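You operate a simulated robot arm through the tools that you are given. There is no shell and no other tool. Be economical: measure what you need, move in short steps, check, and stop when the job is done.

Carry out the task below with a simulated robot arm. There is one attempt and no reset: what you move stays moved.

TASK
On the end worktop, make the milk carton and the orange change places.

It is judged by the outcome, as a careful person would: the job done as asked, and still so three seconds after it is handed in. It fails if anything else is knocked over, pushed out of place, dropped, spilled or broken.

THE ROBOT
A 6-joint arm with a two-finger parallel gripper, fixed in place. Base frame: the origin is at the foot of the arm, x ahead of it, y to its left, z up; the work surface is at about z = 900. Lengths are in mm, angles in degrees, forces in N, time in s.
With the tool pointing down near the work surface it reaches from about 240 to 640 mm from the base axis. Its first joint turns from -66.0 to 66.0 degrees. Payload 2.7 kg.
Tool frame: the origin (TCP) lies between the finger pads and is the grasp point; the fingertips stand 23 mm ahead of it; z points along the fingers, y is the line along which they close. The gripper opens to 94 mm. The fingers are 38 mm wide and 10 mm thick; the gripper's body (54 by 96 mm) begins 39 mm behind the TCP.
Orientation is that of the tool frame in the base frame, as a unit quaternion [w, x, y, z]. With the fingers straight down and closing along the base's y, the tool's x points along the base's -x, its y along +y and its z along -z.

THE INTERFACE
- The arm moves only by the tool nudge_tool. Its argument "commands" is a list of rows, each a list of 4 numbers: the shift along the tool's x, y, z in units of 40 mm (1.0 is 40 mm), then the turn about the tool's z in units of 8 degrees (1.0 is 8 degrees). In form: [[x, y, z, twist], ...]. A call has 1 to 8 rows; each row shifts and turns the commanded pose from where the row before left it, along the tool's axes as they then stand. "jaw" is the finger opening in mm, from 0 to 94, set as the call begins (left out, the last holds). A call with a number of a shift or a turn outside -1 to 1 is refused whole. A row lasts 0.2 s, in which the tool goes at most 50 mm and 8.6 degrees; a call with a longer step from one row to the next is refused whole, and so is a gripper value outside its range. A pose out of reach is approached as far as the arm can. The call stops where the force on the tool passes 40 N (or 10 N more than at its start, if that is more) or the arm is blocked; 0.2 s more then pass. The fingers move at their own pace (about 45 mm/s each) and stop on an object; they squeeze with about 44 N. The grip force told is the motor's: it shows also when the fingers shut on nothing. Time passes only in rows, and 0.2 s behind the last, so rows that do not move let the fingers close. It gives the time, the measured TCP pose, the force on the tool (base axes), the opening and the grip force at its end, in the units of the frame above (readings bear some noise).
- Cameras (640 x 400 px; columns grow to the right, rows downward): "scene" is fixed at [70.7, -423.1, 1423.5]; the picture's right is [0.83, -0.55, 0.00], its down [-0.20, -0.31, -0.93] and it looks along [0.51, 0.78, -0.37] (base axes); focal length 376 px, centre (320, 200). "wrist" rides on the gripper at [-39, 0, -44] in the tool frame; the picture's right is [0.00, -1.00, 0.00], its down [0.97, 0.00, -0.24] and it looks along [0.24, 0.00, 0.97] (tool axes); focal length 218 px, centre (320, 200).
- capture(camera): a new picture of that camera. No time passes.
- probe_pixels(camera, pixels): for up to 12 pixels [column, row] of the newest picture of that camera ("zoom" is the newest enlarged one), the place [x, y, z] in the base frame of the surface seen there, good to about 3 mm. No time passes.
- close_up(camera, box): a new picture of the part [left, top, right, bottom] of that camera's present view, enlarged. No time passes.
- finish_job(): hands the job in; it is judged then, once.

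Work in short steps. Measure before you move; look again where a grasp or a placing could have gone wrong, and mend it. You have 80 turns and 38 pictures in all, the two below and enlarged ones among them. Open the gripper and draw the arm clear of the work before you hand the job in, unless the task says otherwise; then end with one line.

The tools are called after "Call:" as name(argument=value, ...) on one line, values as JSON. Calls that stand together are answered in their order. nudge_tool: Moves the arm, as the interface text tells. Its arguments: {"type":"object","properties":{"commands":{"type":"array"},"jaw":{"type":"number"}},"required":["commands"]} The other tools are called the same way: capture (camera) takes a picture; probe_pixels (camera, pixels) gives the place of the surface under pixels of a picture; close_up (camera, box) takes an enlarged picture of a part of a camera's view; finish_job () hands the job in.

At the start:

```text
t: 0.0
ee_pos: [350.9, 169.5, 1214.1]
ee_rot: [0.0, 0.0, 1.0, 0.0]
contact_force: [1.4, -0.1, -0.7]
opening: 93.9
gripper_force: 0.2
```

scene: 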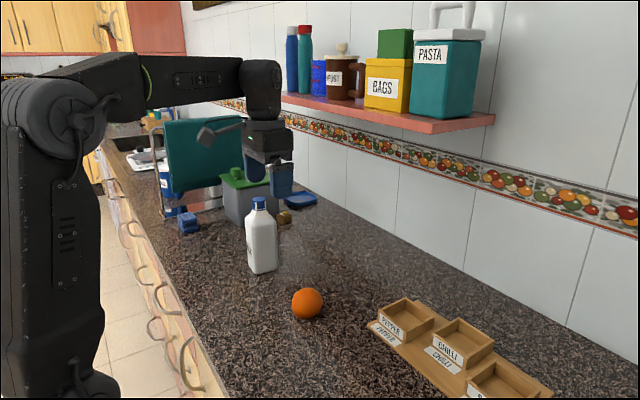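
wrist: 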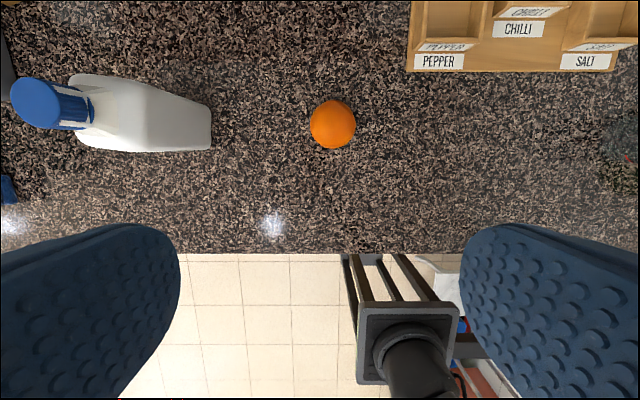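

The carton shows at scene (262,240) and the orange at (307,303). I'll measure both before moving.

Call:
probe_pixels(camera="scene", pixels=[[258, 203], [249, 225], [274, 225], [253, 270], [276, 268], [262, 240], [307, 290], [307, 303], [293, 303], [322, 303], [307, 318], [284, 220]])

Call:
probe_pixels(camera="wrist", pixels=[[45, 105], [100, 85], [110, 150], [205, 110], [210, 148], [200, 100], [332, 124], [332, 105], [312, 124], [354, 124], [332, 146], [320, 250]])

Call:
close_up(camera="scene", box=[180, 150, 360, 330])

```text
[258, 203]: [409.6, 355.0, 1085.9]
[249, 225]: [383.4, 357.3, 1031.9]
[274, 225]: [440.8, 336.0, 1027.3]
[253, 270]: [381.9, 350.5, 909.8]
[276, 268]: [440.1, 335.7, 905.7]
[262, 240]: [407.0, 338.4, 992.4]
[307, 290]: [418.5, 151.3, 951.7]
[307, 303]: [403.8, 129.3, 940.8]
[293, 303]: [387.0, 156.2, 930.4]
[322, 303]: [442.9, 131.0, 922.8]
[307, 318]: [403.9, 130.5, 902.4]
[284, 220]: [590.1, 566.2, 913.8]
```

```text
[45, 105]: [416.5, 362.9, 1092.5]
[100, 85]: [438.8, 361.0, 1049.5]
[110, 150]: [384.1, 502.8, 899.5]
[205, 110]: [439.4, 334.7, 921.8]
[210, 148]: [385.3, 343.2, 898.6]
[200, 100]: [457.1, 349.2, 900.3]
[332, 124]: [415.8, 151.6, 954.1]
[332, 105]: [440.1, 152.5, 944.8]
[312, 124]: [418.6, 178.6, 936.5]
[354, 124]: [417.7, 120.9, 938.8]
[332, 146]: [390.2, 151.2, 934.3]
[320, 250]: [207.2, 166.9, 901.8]
```

```text
2.22 times, centred on (270, 240) of scene
```

zoom: 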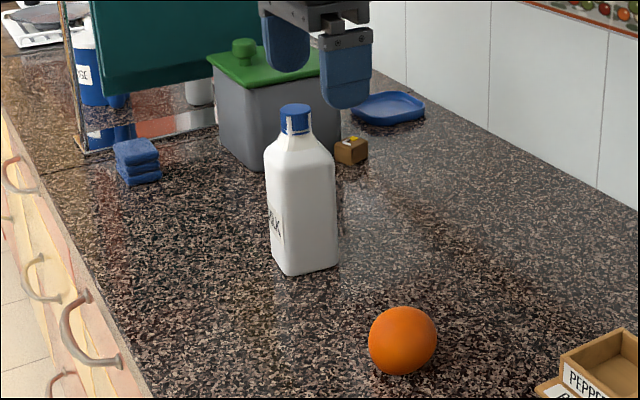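

The orange's centre is about (416,150,927), and the carton stands at about (412,355) with its cap top near 1095. The plan is to park the orange at about (530,250), move the carton by its cap, then bring the orange across. First I move above the orange.

Call:
nudge_tool(commands=[[-0.82, -0.24, 0, 0], [-0.82, -0.24, 0, 0], [0, 0, 1, 0], [0, 0, 1, 0], [0, 0, 1, 0], [0, 0, 0.5, 0], [0, 0, 0, 0]], jaw=94)

Call:
probe_pixels(camera="scene", pixels=[[400, 130], [480, 122], [324, 273], [400, 220], [370, 325], [405, 303], [290, 97], [230, 215], [350, 250]])

Call:
capture(camera="wrist")

```text
t: 1.6
ee_pos: [416.4, 152.2, 1071.5]
ee_rot: [-0.001, 0.0, 1.0, 0.0]
contact_force: [0.8, 0.5, -0.2]
opening: 94.0
gripper_force: 0.2
```

```text
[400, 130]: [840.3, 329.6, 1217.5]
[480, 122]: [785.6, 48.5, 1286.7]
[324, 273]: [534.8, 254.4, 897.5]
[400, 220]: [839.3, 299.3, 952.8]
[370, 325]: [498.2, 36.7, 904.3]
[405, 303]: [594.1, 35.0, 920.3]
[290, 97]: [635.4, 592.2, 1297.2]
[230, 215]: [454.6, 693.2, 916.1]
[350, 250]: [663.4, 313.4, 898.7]
```

```text
34 pictures are left
```

wrist: 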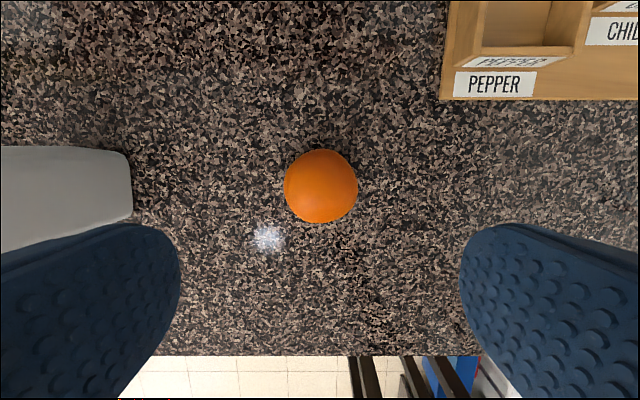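

The orange is centred between the fingers at (320,186). I descend to z≈930 and close.

Call:
nudge_tool(commands=[[0, 0, 1, 0], [0, 0, 1, 0], [0, 0, 1, 0], [0, 0, 0.53, 0], [0, 0, 0, 0]])

Call:
capture(camera="wrist")

```text
t: 2.8
ee_pos: [417.0, 153.0, 929.3]
ee_rot: [0.001, 0.0, 1.0, 0.0]
contact_force: [-0.6, -0.1, 0.3]
opening: 94.2
gripper_force: 0.1
```

```text
33 pictures are left
```

wrist: 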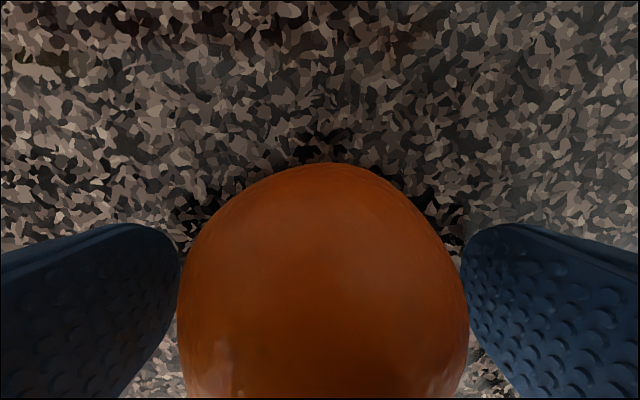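

The orange sits between the pads, so I close.

Call:
nudge_tool(commands=[[0, 0, 0, 0], [0, 0, 0, 0], [0, 0, 0, 0], [0, 0, 0, 0]], jaw=45)

```text
t: 3.8
ee_pos: [417.2, 150.5, 929.9]
ee_rot: [0.001, 0.0, 1.0, 0.0]
contact_force: [0.1, 0.0, 0.0]
opening: 62.2
gripper_force: 43.4
```

Gripped at 62 mm. I lift it and carry it toward the parking spot at (535,252).

Call:
nudge_tool(commands=[[0, 0, -0.75, 0], [0, 0, -0.75, 0], [-0.59, 0.508, 0, 0], [-0.59, 0.508, 0, 0], [-0.59, 0.508, 0, 0], [-0.59, 0.508, 0, 0], [-0.59, 0.508, 0, 0], [0, 0, 0, 0]])

Call:
nudge_tool(commands=[[0, 0, 0.6, 0], [0, 0, 0.5, 0], [0, 0, 0.25, 0], [0, 0, 0.1, 0], [0, 0, 0, 0], [0, 0, 0, 0]])

```text
t: 5.6
ee_pos: [533.0, 253.1, 993.4]
ee_rot: [0.0, 0.0, 1.0, 0.0]
contact_force: [0.2, -0.3, -2.9]
opening: 62.2
gripper_force: 44.4
```

```text
t: 7.0
ee_pos: [535.0, 253.9, 934.0]
ee_rot: [-0.001, 0.001, 1.0, 0.0]
contact_force: [-0.2, -0.1, -1.7]
opening: 62.2
gripper_force: 43.9
```

It is still about 4 mm high, so I lower it gently to touch.

Call:
nudge_tool(commands=[[0, 0, 0.07, 0], [0, 0, 0.05, 0], [0, 0, 0, 0], [0, 0, 0, 0]])

```text
t: 8.0
ee_pos: [535.0, 252.3, 930.0]
ee_rot: [0.0, 0.0, 1.0, 0.0]
contact_force: [0.3, 0.1, -0.8]
opening: 62.3
gripper_force: 43.5
```

It is at the original grasp height. I release, wait, and look.

Call:
nudge_tool(commands=[[0, 0, 0, 0], [0, 0, 0, 0], [0, 0, 0, 0], [0, 0, 0, 0], [0, 0, 0, 0], [0, 0, 0, 0]], jaw=94)

Call:
nudge_tool(commands=[[0, 0, -0.5, 0], [0, 0, -1, 0], [0, 0, -1, 0], [0, 0, -1, 0], [0, 0, -1, 0], [0, 0, -1, 0], [0, 0, -1, 0], [0, 0, 0, 0]])

Call:
capture(camera="wrist")

```text
t: 9.4
ee_pos: [535.2, 253.4, 930.5]
ee_rot: [0.001, -0.001, 1.0, -0.001]
contact_force: [-0.4, -0.2, 0.1]
opening: 94.2
gripper_force: 0.0
```

```text
t: 11.2
ee_pos: [516.7, 240.5, 1176.8]
ee_rot: [0.0, 0.0, 1.0, 0.001]
contact_force: [-0.2, -0.8, 0.2]
opening: 94.2
gripper_force: 0.1
out of reach, approached as far as the arm can: row 6, 7
```

```text
32 pictures are left
```

wrist: 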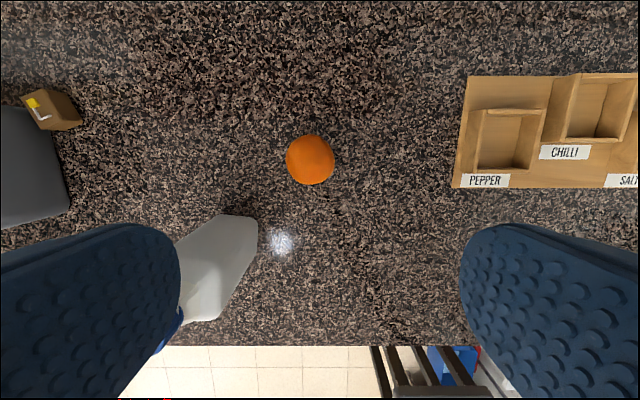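

The orange stays put. I lower slightly to get back inside reach and see where the commanded pose is.

Call:
nudge_tool(commands=[[0.5, 0, 0.6, 0], [0, 0, 0, 0], [0, 0, 0, 0]])

```text
t: 12.0
ee_pos: [496.0, 239.8, 1153.6]
ee_rot: [0.0, 0.0, 1.0, 0.0]
contact_force: [0.0, 0.3, -0.4]
opening: 94.2
gripper_force: 0.1
```

The tool is at z 1154, with fingertips above the cap. I move over the carton and look.

Call:
nudge_tool(commands=[[0.525, 0.76, 0, 0], [0.525, 0.76, 0, 0], [0.525, 0.76, 0, 0], [0.525, 0.76, 0, 0], [0, 0, 0, 0]])

Call:
capture(camera="wrist")

Call:
capture(camera="scene")

```text
t: 13.2
ee_pos: [411.6, 362.5, 1152.2]
ee_rot: [0.0, 0.0, 1.0, 0.0]
contact_force: [0.3, -0.8, -0.4]
opening: 94.1
gripper_force: 0.1
```

```text
31 pictures are left
```

wrist: 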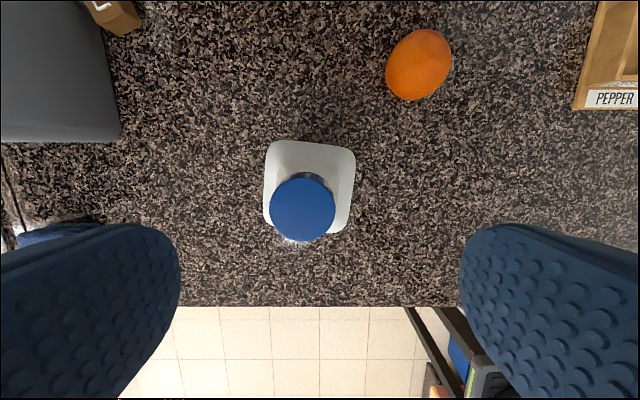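

```text
30 pictures are left
```

scene: 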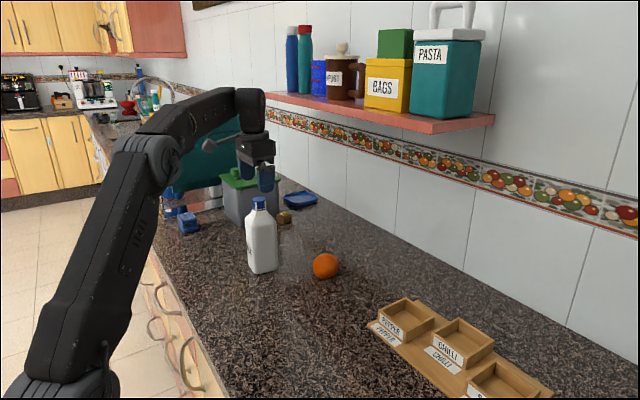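

Call:
probe_pixels(camera="wrist", pixels=[[302, 209], [272, 209], [333, 209], [302, 179], [302, 239], [302, 170], [268, 160], [352, 165], [310, 145], [347, 225], [266, 215]])

```text
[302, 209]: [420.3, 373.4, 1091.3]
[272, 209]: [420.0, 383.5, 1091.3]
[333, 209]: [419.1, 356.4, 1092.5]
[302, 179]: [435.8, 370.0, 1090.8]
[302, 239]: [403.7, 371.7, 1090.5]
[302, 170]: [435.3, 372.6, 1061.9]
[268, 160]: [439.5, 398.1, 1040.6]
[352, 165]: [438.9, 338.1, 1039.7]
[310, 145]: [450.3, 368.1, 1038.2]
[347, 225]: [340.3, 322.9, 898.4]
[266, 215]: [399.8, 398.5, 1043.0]
```

The cap centre is (420,370) with its top at 1091. I align and descend to TCP z≈1083, so the tips sit around the cap above the shoulder.

Call:
nudge_tool(commands=[[-0.21, 0.19, 0, 0], [0, 0, 0.8, 0], [0, 0, 0.6, 0], [0, 0, 0.32, 0], [0, 0, 0, 0], [0, 0, 0, 0]])

Call:
capture(camera="wrist")

Call:
close_up(camera="scene", box=[200, 140, 320, 280])

```text
t: 14.6
ee_pos: [420.6, 370.1, 1083.5]
ee_rot: [-0.001, 0.0, 1.0, 0.0]
contact_force: [0.2, -0.1, -0.2]
opening: 94.2
gripper_force: 0.1
```

```text
29 pictures are left
```

wrist: 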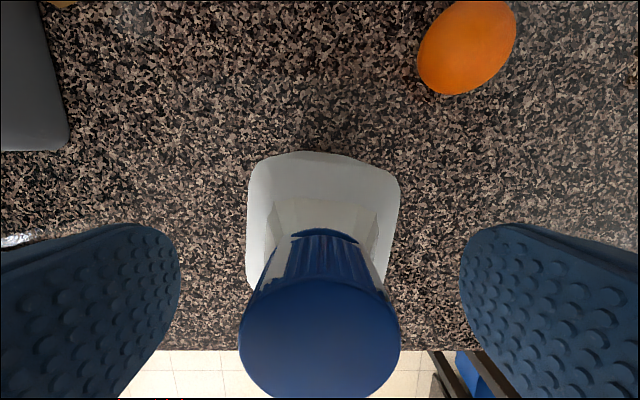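

```text
2.86 times, centred on (260, 210) of scene
```

zoom: 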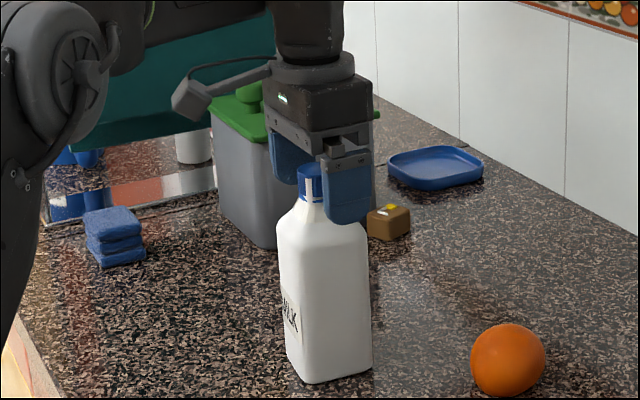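

The cap is centred between the fingers. I close on it.

Call:
nudge_tool(commands=[[0, 0, 0, 0], [0, 0, 0, 0], [0, 0, 0, 0], [0, 0, 0, 0], [0, 0, 0, 0]], jaw=15)

Call:
nudge_tool(commands=[[0, 0, -0.2, 0], [0, 0, -0.3, 0], [0, 0, 0, 0], [0, 0, 0, 0]])

Call:
capture(camera="scene")

```text
t: 15.8
ee_pos: [420.1, 373.1, 1083.7]
ee_rot: [0.001, -0.001, 1.0, 0.0]
contact_force: [-0.2, 0.7, -0.1]
opening: 36.4
gripper_force: 44.0
```

```text
t: 16.8
ee_pos: [419.1, 371.7, 1104.0]
ee_rot: [0.001, 0.0, 1.0, 0.0]
contact_force: [-0.7, 0.5, -4.4]
opening: 36.4
gripper_force: 43.9
```

```text
27 pictures are left
```

scene: 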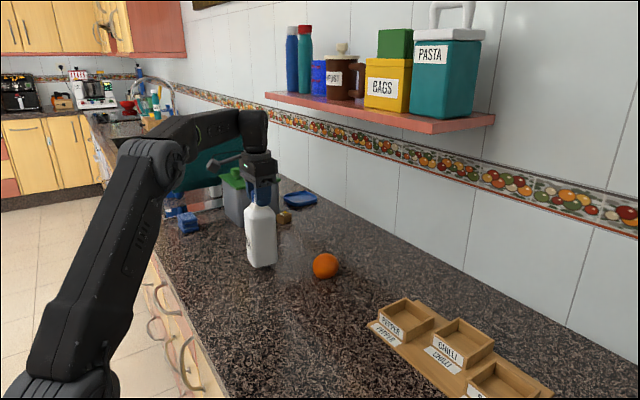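

The carton hangs clear, showing about 4.4 N. The orange's near edge is at x≈504, well clear, so I carry the carton straight along −y to the orange's old spot.

Call:
nudge_tool(commands=[[0.01, -0.4, 0, 0], [0.01, -0.8, 0, 0], [0.01, -0.9, 0, 0], [0.01, -0.9, 0, 0], [0.01, -0.9, 0, 0], [0.01, -0.8, 0, 0], [0, -0.55, 0, 0], [0, -0.25, 0, 0]])

Call:
nudge_tool(commands=[[0, 0, 0, 0], [0, 0, 0.2, 0], [0, 0, 0.15, 0], [0, 0, 0.07, 0], [0, 0, 0, 0], [0, 0, 0, 0]])

Call:
capture(camera="scene")

```text
t: 18.6
ee_pos: [418.0, 152.5, 1103.5]
ee_rot: [0.0, -0.001, 1.0, 0.0]
contact_force: [-0.6, -1.0, -4.9]
opening: 36.0
gripper_force: 43.4
```

```text
t: 20.0
ee_pos: [418.2, 151.1, 1087.6]
ee_rot: [0.0, 0.0, 1.0, -0.001]
contact_force: [0.2, 1.0, -4.9]
opening: 36.1
gripper_force: 44.0
```

```text
26 pictures are left
```

scene: 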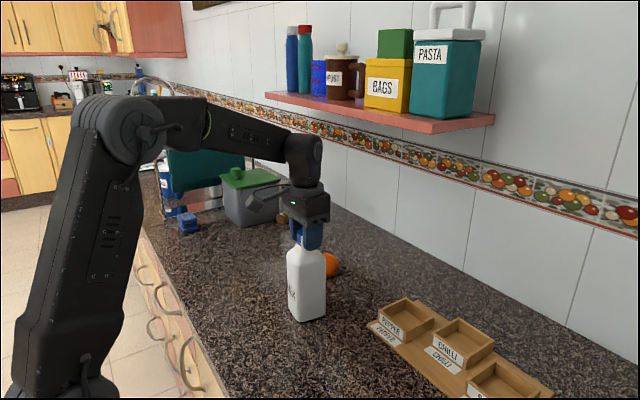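

The carton hangs upright, about 4 mm above the worktop. I lower it in tiny steps.

Call:
nudge_tool(commands=[[0, 0, 0.05, 0], [0, 0, 0.04, 0], [0, 0, 0.02, 0], [0, 0, 0, 0], [0, 0, 0, 0]])

```text
t: 21.2
ee_pos: [418.3, 151.5, 1082.6]
ee_rot: [0.0, 0.0, 1.0, 0.0]
contact_force: [1.4, -0.9, -0.3]
opening: 36.2
gripper_force: 44.2
```

The weight is off the tool, so the carton is standing. I open, rise, and check.

Call:
nudge_tool(commands=[[0, 0, 0, 0], [0, 0, 0, 0], [0, 0, 0, 0], [0, 0, 0, 0], [0, 0, 0, 0]], jaw=94)

Call:
nudge_tool(commands=[[0, 0, -0.4, 0], [0, 0, -0.8, 0], [0, 0, -0.8, 0], [0, 0, 0, 0], [0, 0, 0, 0]])

Call:
capture(camera="scene")

Call:
capture(camera="wrist")

```text
t: 22.4
ee_pos: [418.1, 150.5, 1083.9]
ee_rot: [0.0, 0.0, 1.0, 0.0]
contact_force: [0.2, 0.1, 0.1]
opening: 94.1
gripper_force: 0.0
```

```text
t: 23.6
ee_pos: [417.4, 152.7, 1162.9]
ee_rot: [0.0, 0.0, 1.0, 0.0]
contact_force: [0.3, 0.3, 0.7]
opening: 94.1
gripper_force: 0.1
```

```text
25 pictures are left
```

scene: 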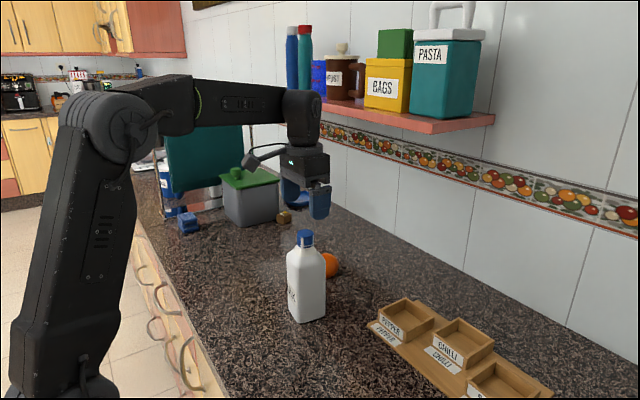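

```text
24 pictures are left
```

wrist: 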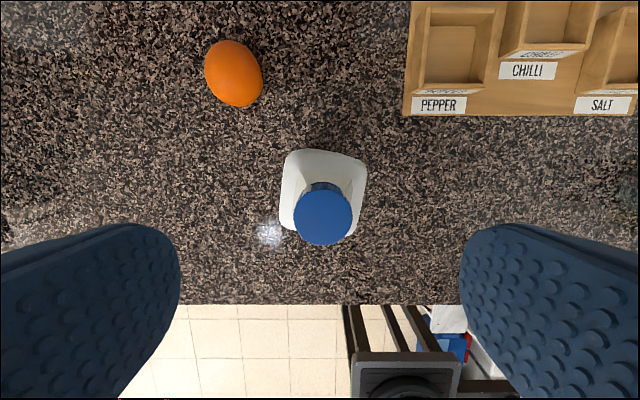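

The carton stands upright, but by my estimate the forearm would pass only just over its cap while reaching the orange at low height. To be safe I'll set the carton aside at about (350,20), move the orange, then return the carton. First I re-grasp the cap.

Call:
nudge_tool(commands=[[0, 0, 0.8, 0], [0, 0, 0.8, 0], [0, 0, 0.4, 0], [0, 0, 0, 0]])

Call:
nudge_tool(commands=[[0, 0, 0, 0], [0, 0, 0, 0], [0, 0, 0, 0], [0, 0, 0, 0], [0, 0, 0, 0]], jaw=15)

Call:
nudge_tool(commands=[[0, 0, -0.2, 0], [0, 0, -0.3, 0], [0, 0, 0, 0], [0, 0, 0, 0]])

```text
t: 24.6
ee_pos: [417.0, 150.2, 1082.8]
ee_rot: [0.0, 0.0, 1.0, 0.001]
contact_force: [0.0, 0.5, -0.4]
opening: 94.3
gripper_force: 0.0
```

```text
t: 25.8
ee_pos: [415.1, 150.8, 1082.3]
ee_rot: [0.0, 0.0, 1.0, 0.0]
contact_force: [-1.1, -1.2, 0.2]
opening: 36.0
gripper_force: 44.0
```

```text
t: 26.8
ee_pos: [416.1, 151.5, 1103.2]
ee_rot: [0.0, 0.0, 1.0, 0.0]
contact_force: [0.5, -0.1, -4.1]
opening: 36.0
gripper_force: 43.7
```

Held, showing 4 N. I carry it to (350,20) and lower.

Call:
nudge_tool(commands=[[0.15, -0.3, 0, 0], [0.35, -0.7, 0, 0], [0.35, -0.7, 0, 0], [0.35, -0.7, 0, 0], [0.3, -0.6, 0, 0], [0.15, -0.28, 0, 0], [0, 0, 0, 0], [0, 0, 0, 0]])

Call:
nudge_tool(commands=[[0, 0, 0.2, 0], [0, 0, 0.15, 0], [0, 0, 0.07, 0], [0, 0, 0.04, 0], [0, 0, 0.04, 0], [0, 0, 0, 0], [0, 0, 0, 0]])

```text
t: 28.6
ee_pos: [352.1, 20.4, 1103.1]
ee_rot: [-0.001, 0.0, 1.0, -0.001]
contact_force: [0.6, -0.3, -4.7]
opening: 36.2
gripper_force: 44.1
```

```text
t: 30.2
ee_pos: [350.4, 19.9, 1082.3]
ee_rot: [0.001, 0.0, 1.0, 0.001]
contact_force: [-1.2, -0.2, 1.4]
opening: 36.1
gripper_force: 43.9
```

It is down with the weight off. I release, rise, and look.

Call:
nudge_tool(commands=[[0, 0, 0, 0], [0, 0, 0, 0], [0, 0, 0, 0], [0, 0, 0, 0], [0, 0, 0, 0]], jaw=94)

Call:
nudge_tool(commands=[[0, 0, -0.4, 0], [0, 0, -0.8, 0], [0, 0, -0.5, 0], [0, 0, 0, 0], [0, 0, 0, 0]])

Call:
capture(camera="scene")

```text
t: 31.4
ee_pos: [351.2, 20.6, 1083.6]
ee_rot: [-0.001, 0.0, 1.0, 0.0]
contact_force: [0.4, -0.6, 0.3]
opening: 94.1
gripper_force: 0.0
```

```text
t: 32.6
ee_pos: [351.2, 18.9, 1151.5]
ee_rot: [0.0, 0.0, 1.0, 0.0]
contact_force: [-0.4, 0.0, 0.9]
opening: 93.8
gripper_force: 0.0
```

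```text
23 pictures are left
```

scene: 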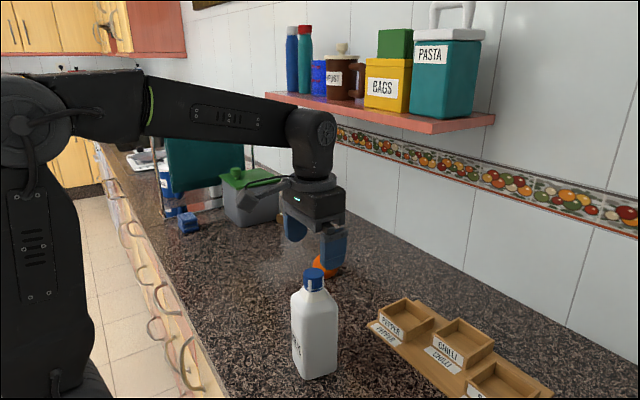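

The carton stands upright. I move above the orange at (535,253), at z≈1115.

Call:
nudge_tool(commands=[[-0.575, 0.73, 0, 0], [-0.575, 0.73, 0, 0], [-0.575, 0.73, 0, 0], [-0.575, 0.73, 0, 0], [-0.575, 0.73, 0.2, 0], [-0.575, 0.73, 0.2, 0], [-0.575, 0.73, 0.25, 0], [-0.575, 0.73, 0.25, 0]])

Call:
capture(camera="wrist")

Call:
capture(camera="scene")

```text
t: 34.4
ee_pos: [533.9, 253.3, 1113.7]
ee_rot: [0.0, 0.0, 1.0, -0.001]
contact_force: [0.1, 0.1, -0.3]
opening: 94.0
gripper_force: 0.0
```

```text
22 pictures are left
```

wrist: 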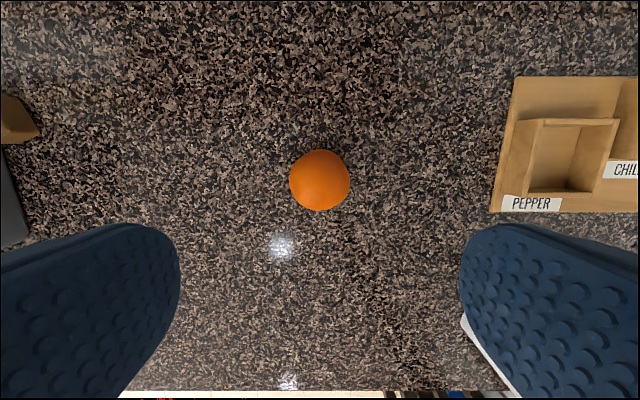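

```text
21 pictures are left
```

scene: 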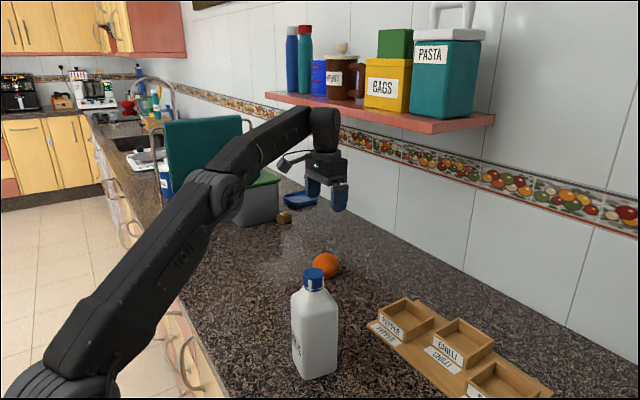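

The arm is clear of the carton and the orange is centred at (320,180). I descend to 930 and grip.

Call:
nudge_tool(commands=[[-0.02, 0, 1, 0], [0, 0, 1, 0], [0, 0, 1, 0], [0, 0, 1, 0], [0, 0, 0.58, 0], [0, 0, 0, 0], [0, 0, 0, 0]])

Call:
nudge_tool(commands=[[0, 0, 0, 0], [0, 0, 0, 0], [0, 0, 0, 0], [0, 0, 0, 0]], jaw=45)

Call:
nudge_tool(commands=[[0, 0, -0.75, 0], [0, 0, -0.75, 0], [0, 0, 0, 0]])

Call:
capture(camera="scene")

```text
t: 36.0
ee_pos: [536.8, 254.0, 932.5]
ee_rot: [0.0, 0.0, 1.0, 0.0]
contact_force: [0.0, -0.2, -0.4]
opening: 94.0
gripper_force: 0.1
```

```text
t: 37.0
ee_pos: [537.8, 253.5, 931.3]
ee_rot: [0.0, 0.0, 1.0, 0.0]
contact_force: [0.1, -0.8, 0.6]
opening: 62.5
gripper_force: 43.5
```

```text
t: 37.8
ee_pos: [536.6, 253.1, 992.7]
ee_rot: [0.0, 0.001, 1.0, 0.0]
contact_force: [1.2, 0.3, -0.8]
opening: 62.7
gripper_force: 44.4
```

```text
20 pictures are left
```

scene: 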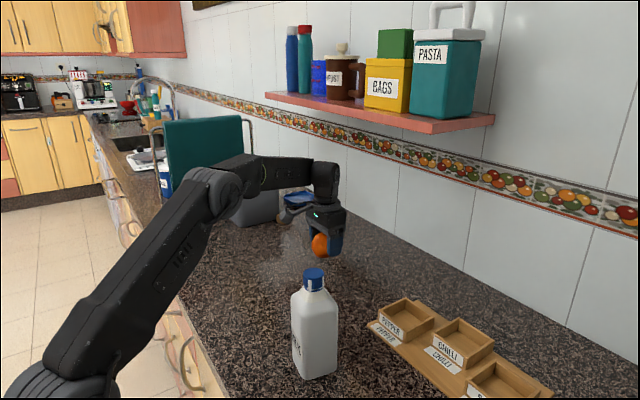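

The orange is held. Before carrying it next to the grey bin, I check the bin's extents and the side bracket on the gripper at (290,213).

Call:
probe_pixels(camera="scene", pixels=[[283, 216], [290, 212], [300, 208], [318, 215], [262, 215], [240, 220], [272, 188], [325, 170], [250, 165], [212, 190]])

Call:
close_up(camera="scene", box=[180, 130, 370, 260])

```text
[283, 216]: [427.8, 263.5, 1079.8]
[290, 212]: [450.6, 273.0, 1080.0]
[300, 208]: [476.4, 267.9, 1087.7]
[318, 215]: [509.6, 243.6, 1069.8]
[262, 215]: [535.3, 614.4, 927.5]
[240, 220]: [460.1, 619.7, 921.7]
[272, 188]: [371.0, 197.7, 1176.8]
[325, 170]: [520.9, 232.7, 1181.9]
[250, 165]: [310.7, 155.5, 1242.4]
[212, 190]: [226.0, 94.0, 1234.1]
```

```text
3.08 times, centred on (275, 195) of scene
```

zoom: 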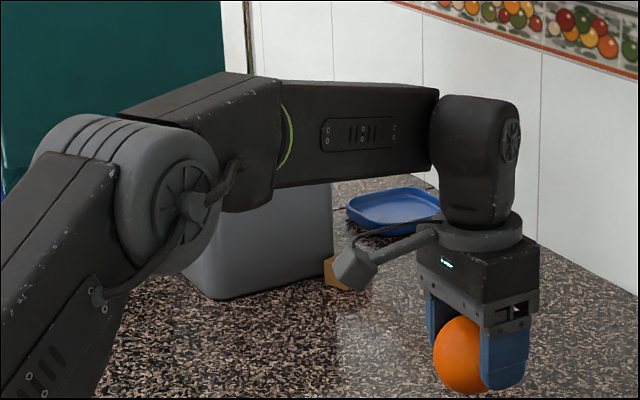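

The bracket points toward the base side and the bin is at y>600, so there is room. I carry the orange to (420,369) and lower to 931.

Call:
nudge_tool(commands=[[0.583, 0.58, 0, 0], [0.583, 0.58, 0, 0], [0.583, 0.58, 0, 0], [0.583, 0.58, 0, 0], [0.583, 0.58, 0, 0], [0, 0, 0, 0], [0, 0, 0, 0]])

Call:
nudge_tool(commands=[[0, 0, 0.6, 0], [0, 0, 0.5, 0], [0, 0, 0.25, 0], [0, 0, 0.08, 0], [0, 0, 0.04, 0], [0, 0, 0, 0], [0, 0, 0, 0]])

```text
t: 39.4
ee_pos: [420.9, 369.6, 993.1]
ee_rot: [0.0, 0.0, 1.0, 0.0]
contact_force: [-0.6, 0.2, -1.5]
opening: 62.5
gripper_force: 43.8
```

```text
t: 41.0
ee_pos: [419.8, 369.9, 932.6]
ee_rot: [0.0, 0.0, 1.0, 0.0]
contact_force: [0.7, 0.1, -0.4]
opening: 62.4
gripper_force: 43.7
```

It is about 1 mm above the grasp height. I lower slightly, release, wait, and rise.

Call:
nudge_tool(commands=[[0, 0, 0.03, 0], [0, 0, 0, 0], [0, 0, 0, 0]])

Call:
nudge_tool(commands=[[0, 0, 0, 0], [0, 0, 0, 0], [0, 0, 0, 0], [0, 0, 0, 0], [0, 0, 0, 0], [0, 0, 0, 0]], jaw=94)

Call:
nudge_tool(commands=[[0, 0, -0.5, 0], [0, 0, -1, 0], [0, 0, -1, 0], [0, 0, -1, 0], [0, 0, -1, 0], [0, 0, -1, 0], [0, 0, 0, 0]])

Call:
capture(camera="wrist")

```text
t: 41.8
ee_pos: [420.4, 369.2, 931.8]
ee_rot: [0.001, 0.0, 1.0, 0.001]
contact_force: [0.6, -0.4, 8.9]
opening: 62.3
gripper_force: 44.4
```

```text
t: 43.2
ee_pos: [419.8, 368.3, 930.8]
ee_rot: [0.0, -0.001, 1.0, 0.001]
contact_force: [0.0, -0.6, 0.5]
opening: 93.9
gripper_force: 0.0
```

```text
t: 44.8
ee_pos: [419.9, 371.3, 1152.7]
ee_rot: [0.001, 0.0, 1.0, 0.0]
contact_force: [-0.7, 0.2, 0.2]
opening: 94.3
gripper_force: 0.1
```

```text
18 pictures are left
```

wrist: 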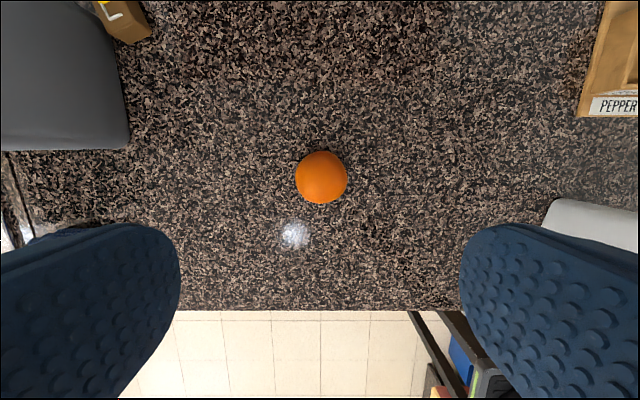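

The orange rests in the carton's old spot. I return above the carton at (351,20).

Call:
nudge_tool(commands=[[0.172, -0.878, 0, 0], [0.172, -0.878, 0, 0], [0.172, -0.878, 0, 0], [0.172, -0.878, 0, 0], [0.172, -0.878, 0, 0], [0.172, -0.878, 0, 0], [0.172, -0.878, 0, 0], [0.172, -0.878, 0, 0]])

Call:
nudge_tool(commands=[[0.172, -0.878, 0, 0], [0.172, -0.878, 0, 0], [0, 0, 0, 0]])

Call:
capture(camera="wrist")

```text
t: 46.6
ee_pos: [364.4, 90.9, 1152.6]
ee_rot: [0.0, -0.001, 1.0, -0.001]
contact_force: [0.1, 0.1, 0.4]
opening: 94.2
gripper_force: 0.1
```

```text
t: 47.4
ee_pos: [350.2, 20.0, 1152.2]
ee_rot: [0.001, 0.0, 1.0, 0.001]
contact_force: [-0.2, 0.0, -0.1]
opening: 94.1
gripper_force: 0.0
```

```text
17 pictures are left
```

wrist: 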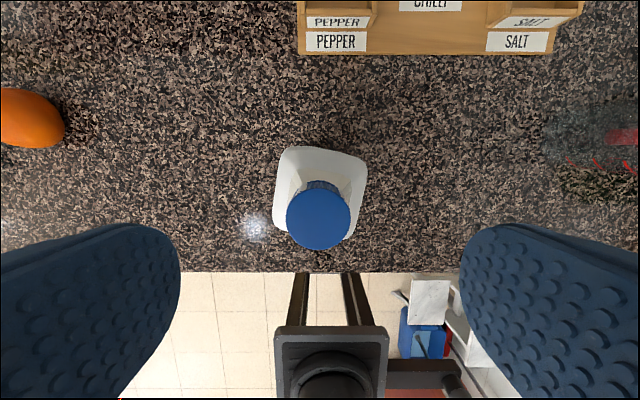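

The cap is centred at (318,218). I descend, grip and lift.

Call:
nudge_tool(commands=[[0, 0, 0.8, 0], [0, 0, 0.6, 0], [0, 0, 0.33, 0], [0, 0, 0, 0], [0, 0, 0, 0]])

Call:
nudge_tool(commands=[[0, 0, 0, 0], [0, 0, 0, 0], [0, 0, 0, 0], [0, 0, 0, 0], [0, 0, 0, 0]], jaw=15)

Call:
nudge_tool(commands=[[0, 0, -0.2, 0], [0, 0, -0.3, 0], [0, 0, 0, 0], [0, 0, 0, 0]])

```text
t: 48.6
ee_pos: [349.6, 19.5, 1082.6]
ee_rot: [0.0, 0.0, 1.0, 0.0]
contact_force: [0.2, 0.2, 0.2]
opening: 93.9
gripper_force: 0.0
```

```text
t: 49.8
ee_pos: [350.3, 19.6, 1082.9]
ee_rot: [0.0, 0.0, 1.0, 0.0]
contact_force: [-0.4, 2.0, -0.6]
opening: 36.2
gripper_force: 43.9
```

```text
t: 50.8
ee_pos: [349.1, 16.3, 1101.8]
ee_rot: [0.0, -0.001, 1.0, 0.0]
contact_force: [0.0, -0.6, -4.4]
opening: 36.0
gripper_force: 44.1
```

Held. I carry it to (417,151) and lower.

Call:
nudge_tool(commands=[[-0.15, 0.3, 0, 0], [-0.35, 0.7, 0, 0], [-0.35, 0.7, 0, 0], [-0.35, 0.7, 0, 0], [-0.3, 0.6, 0, 0], [-0.18, 0.28, 0, 0], [0, 0, 0, 0], [0, 0, 0, 0]])

Call:
nudge_tool(commands=[[0, 0, 0.2, 0], [0, 0, 0.15, 0], [0, 0, 0.07, 0], [0, 0, 0.04, 0], [0, 0, 0.04, 0], [0, 0, 0, 0], [0, 0, 0, 0]])

```text
t: 52.6
ee_pos: [417.1, 148.8, 1103.4]
ee_rot: [0.0, 0.0, 1.0, 0.0]
contact_force: [-0.3, 0.2, -4.0]
opening: 35.9
gripper_force: 44.1
```

```text
t: 54.2
ee_pos: [417.4, 149.2, 1082.8]
ee_rot: [0.0, 0.0, 1.0, 0.0]
contact_force: [-0.1, -0.6, 0.6]
opening: 36.2
gripper_force: 44.3
```

The carton is standing at (417,150). I release, rise, and move back.

Call:
nudge_tool(commands=[[0, 0, 0, 0], [0, 0, 0, 0], [0, 0, 0, 0], [0, 0, 0, 0], [0, 0, 0, 0]], jaw=94)

Call:
nudge_tool(commands=[[0, 0, -0.4, 0], [0, 0, -0.8, 0], [0, 0, -1, 0], [0, 0, -1, 0], [0.8, 0, 0, 0], [0.8, 0, 0, 0], [0, 0, 0, 0]])

Call:
capture(camera="scene")

Call:
capture(camera="wrist")

```text
t: 55.4
ee_pos: [417.8, 150.9, 1082.2]
ee_rot: [0.001, 0.0, 1.0, 0.0]
contact_force: [-0.2, -0.1, 1.0]
opening: 93.9
gripper_force: 0.1
```

```text
t: 57.0
ee_pos: [355.0, 149.6, 1210.4]
ee_rot: [0.0, 0.0, 1.0, 0.0]
contact_force: [0.3, 0.1, 0.0]
opening: 93.9
gripper_force: 0.1
```

```text
16 pictures are left
```

scene: 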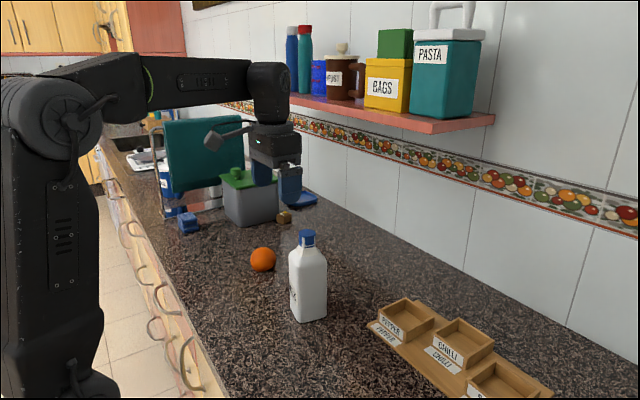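

```text
15 pictures are left
```

wrist: 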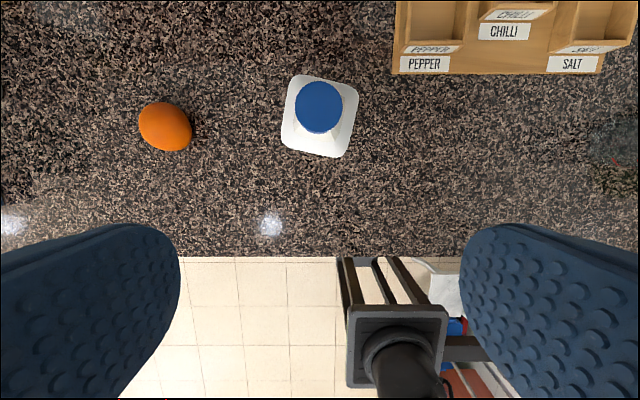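

The carton stands upright in the orange's old spot, the orange rests in the carton's, and everything else looks unmoved. The arm is clear, so I hand in.

Call:
finish_job()

```text
The job is handed in.
```

The milk carton and the orange have swapped places on the end worktop, with nothing else disturbed that I could see in the final pictures.
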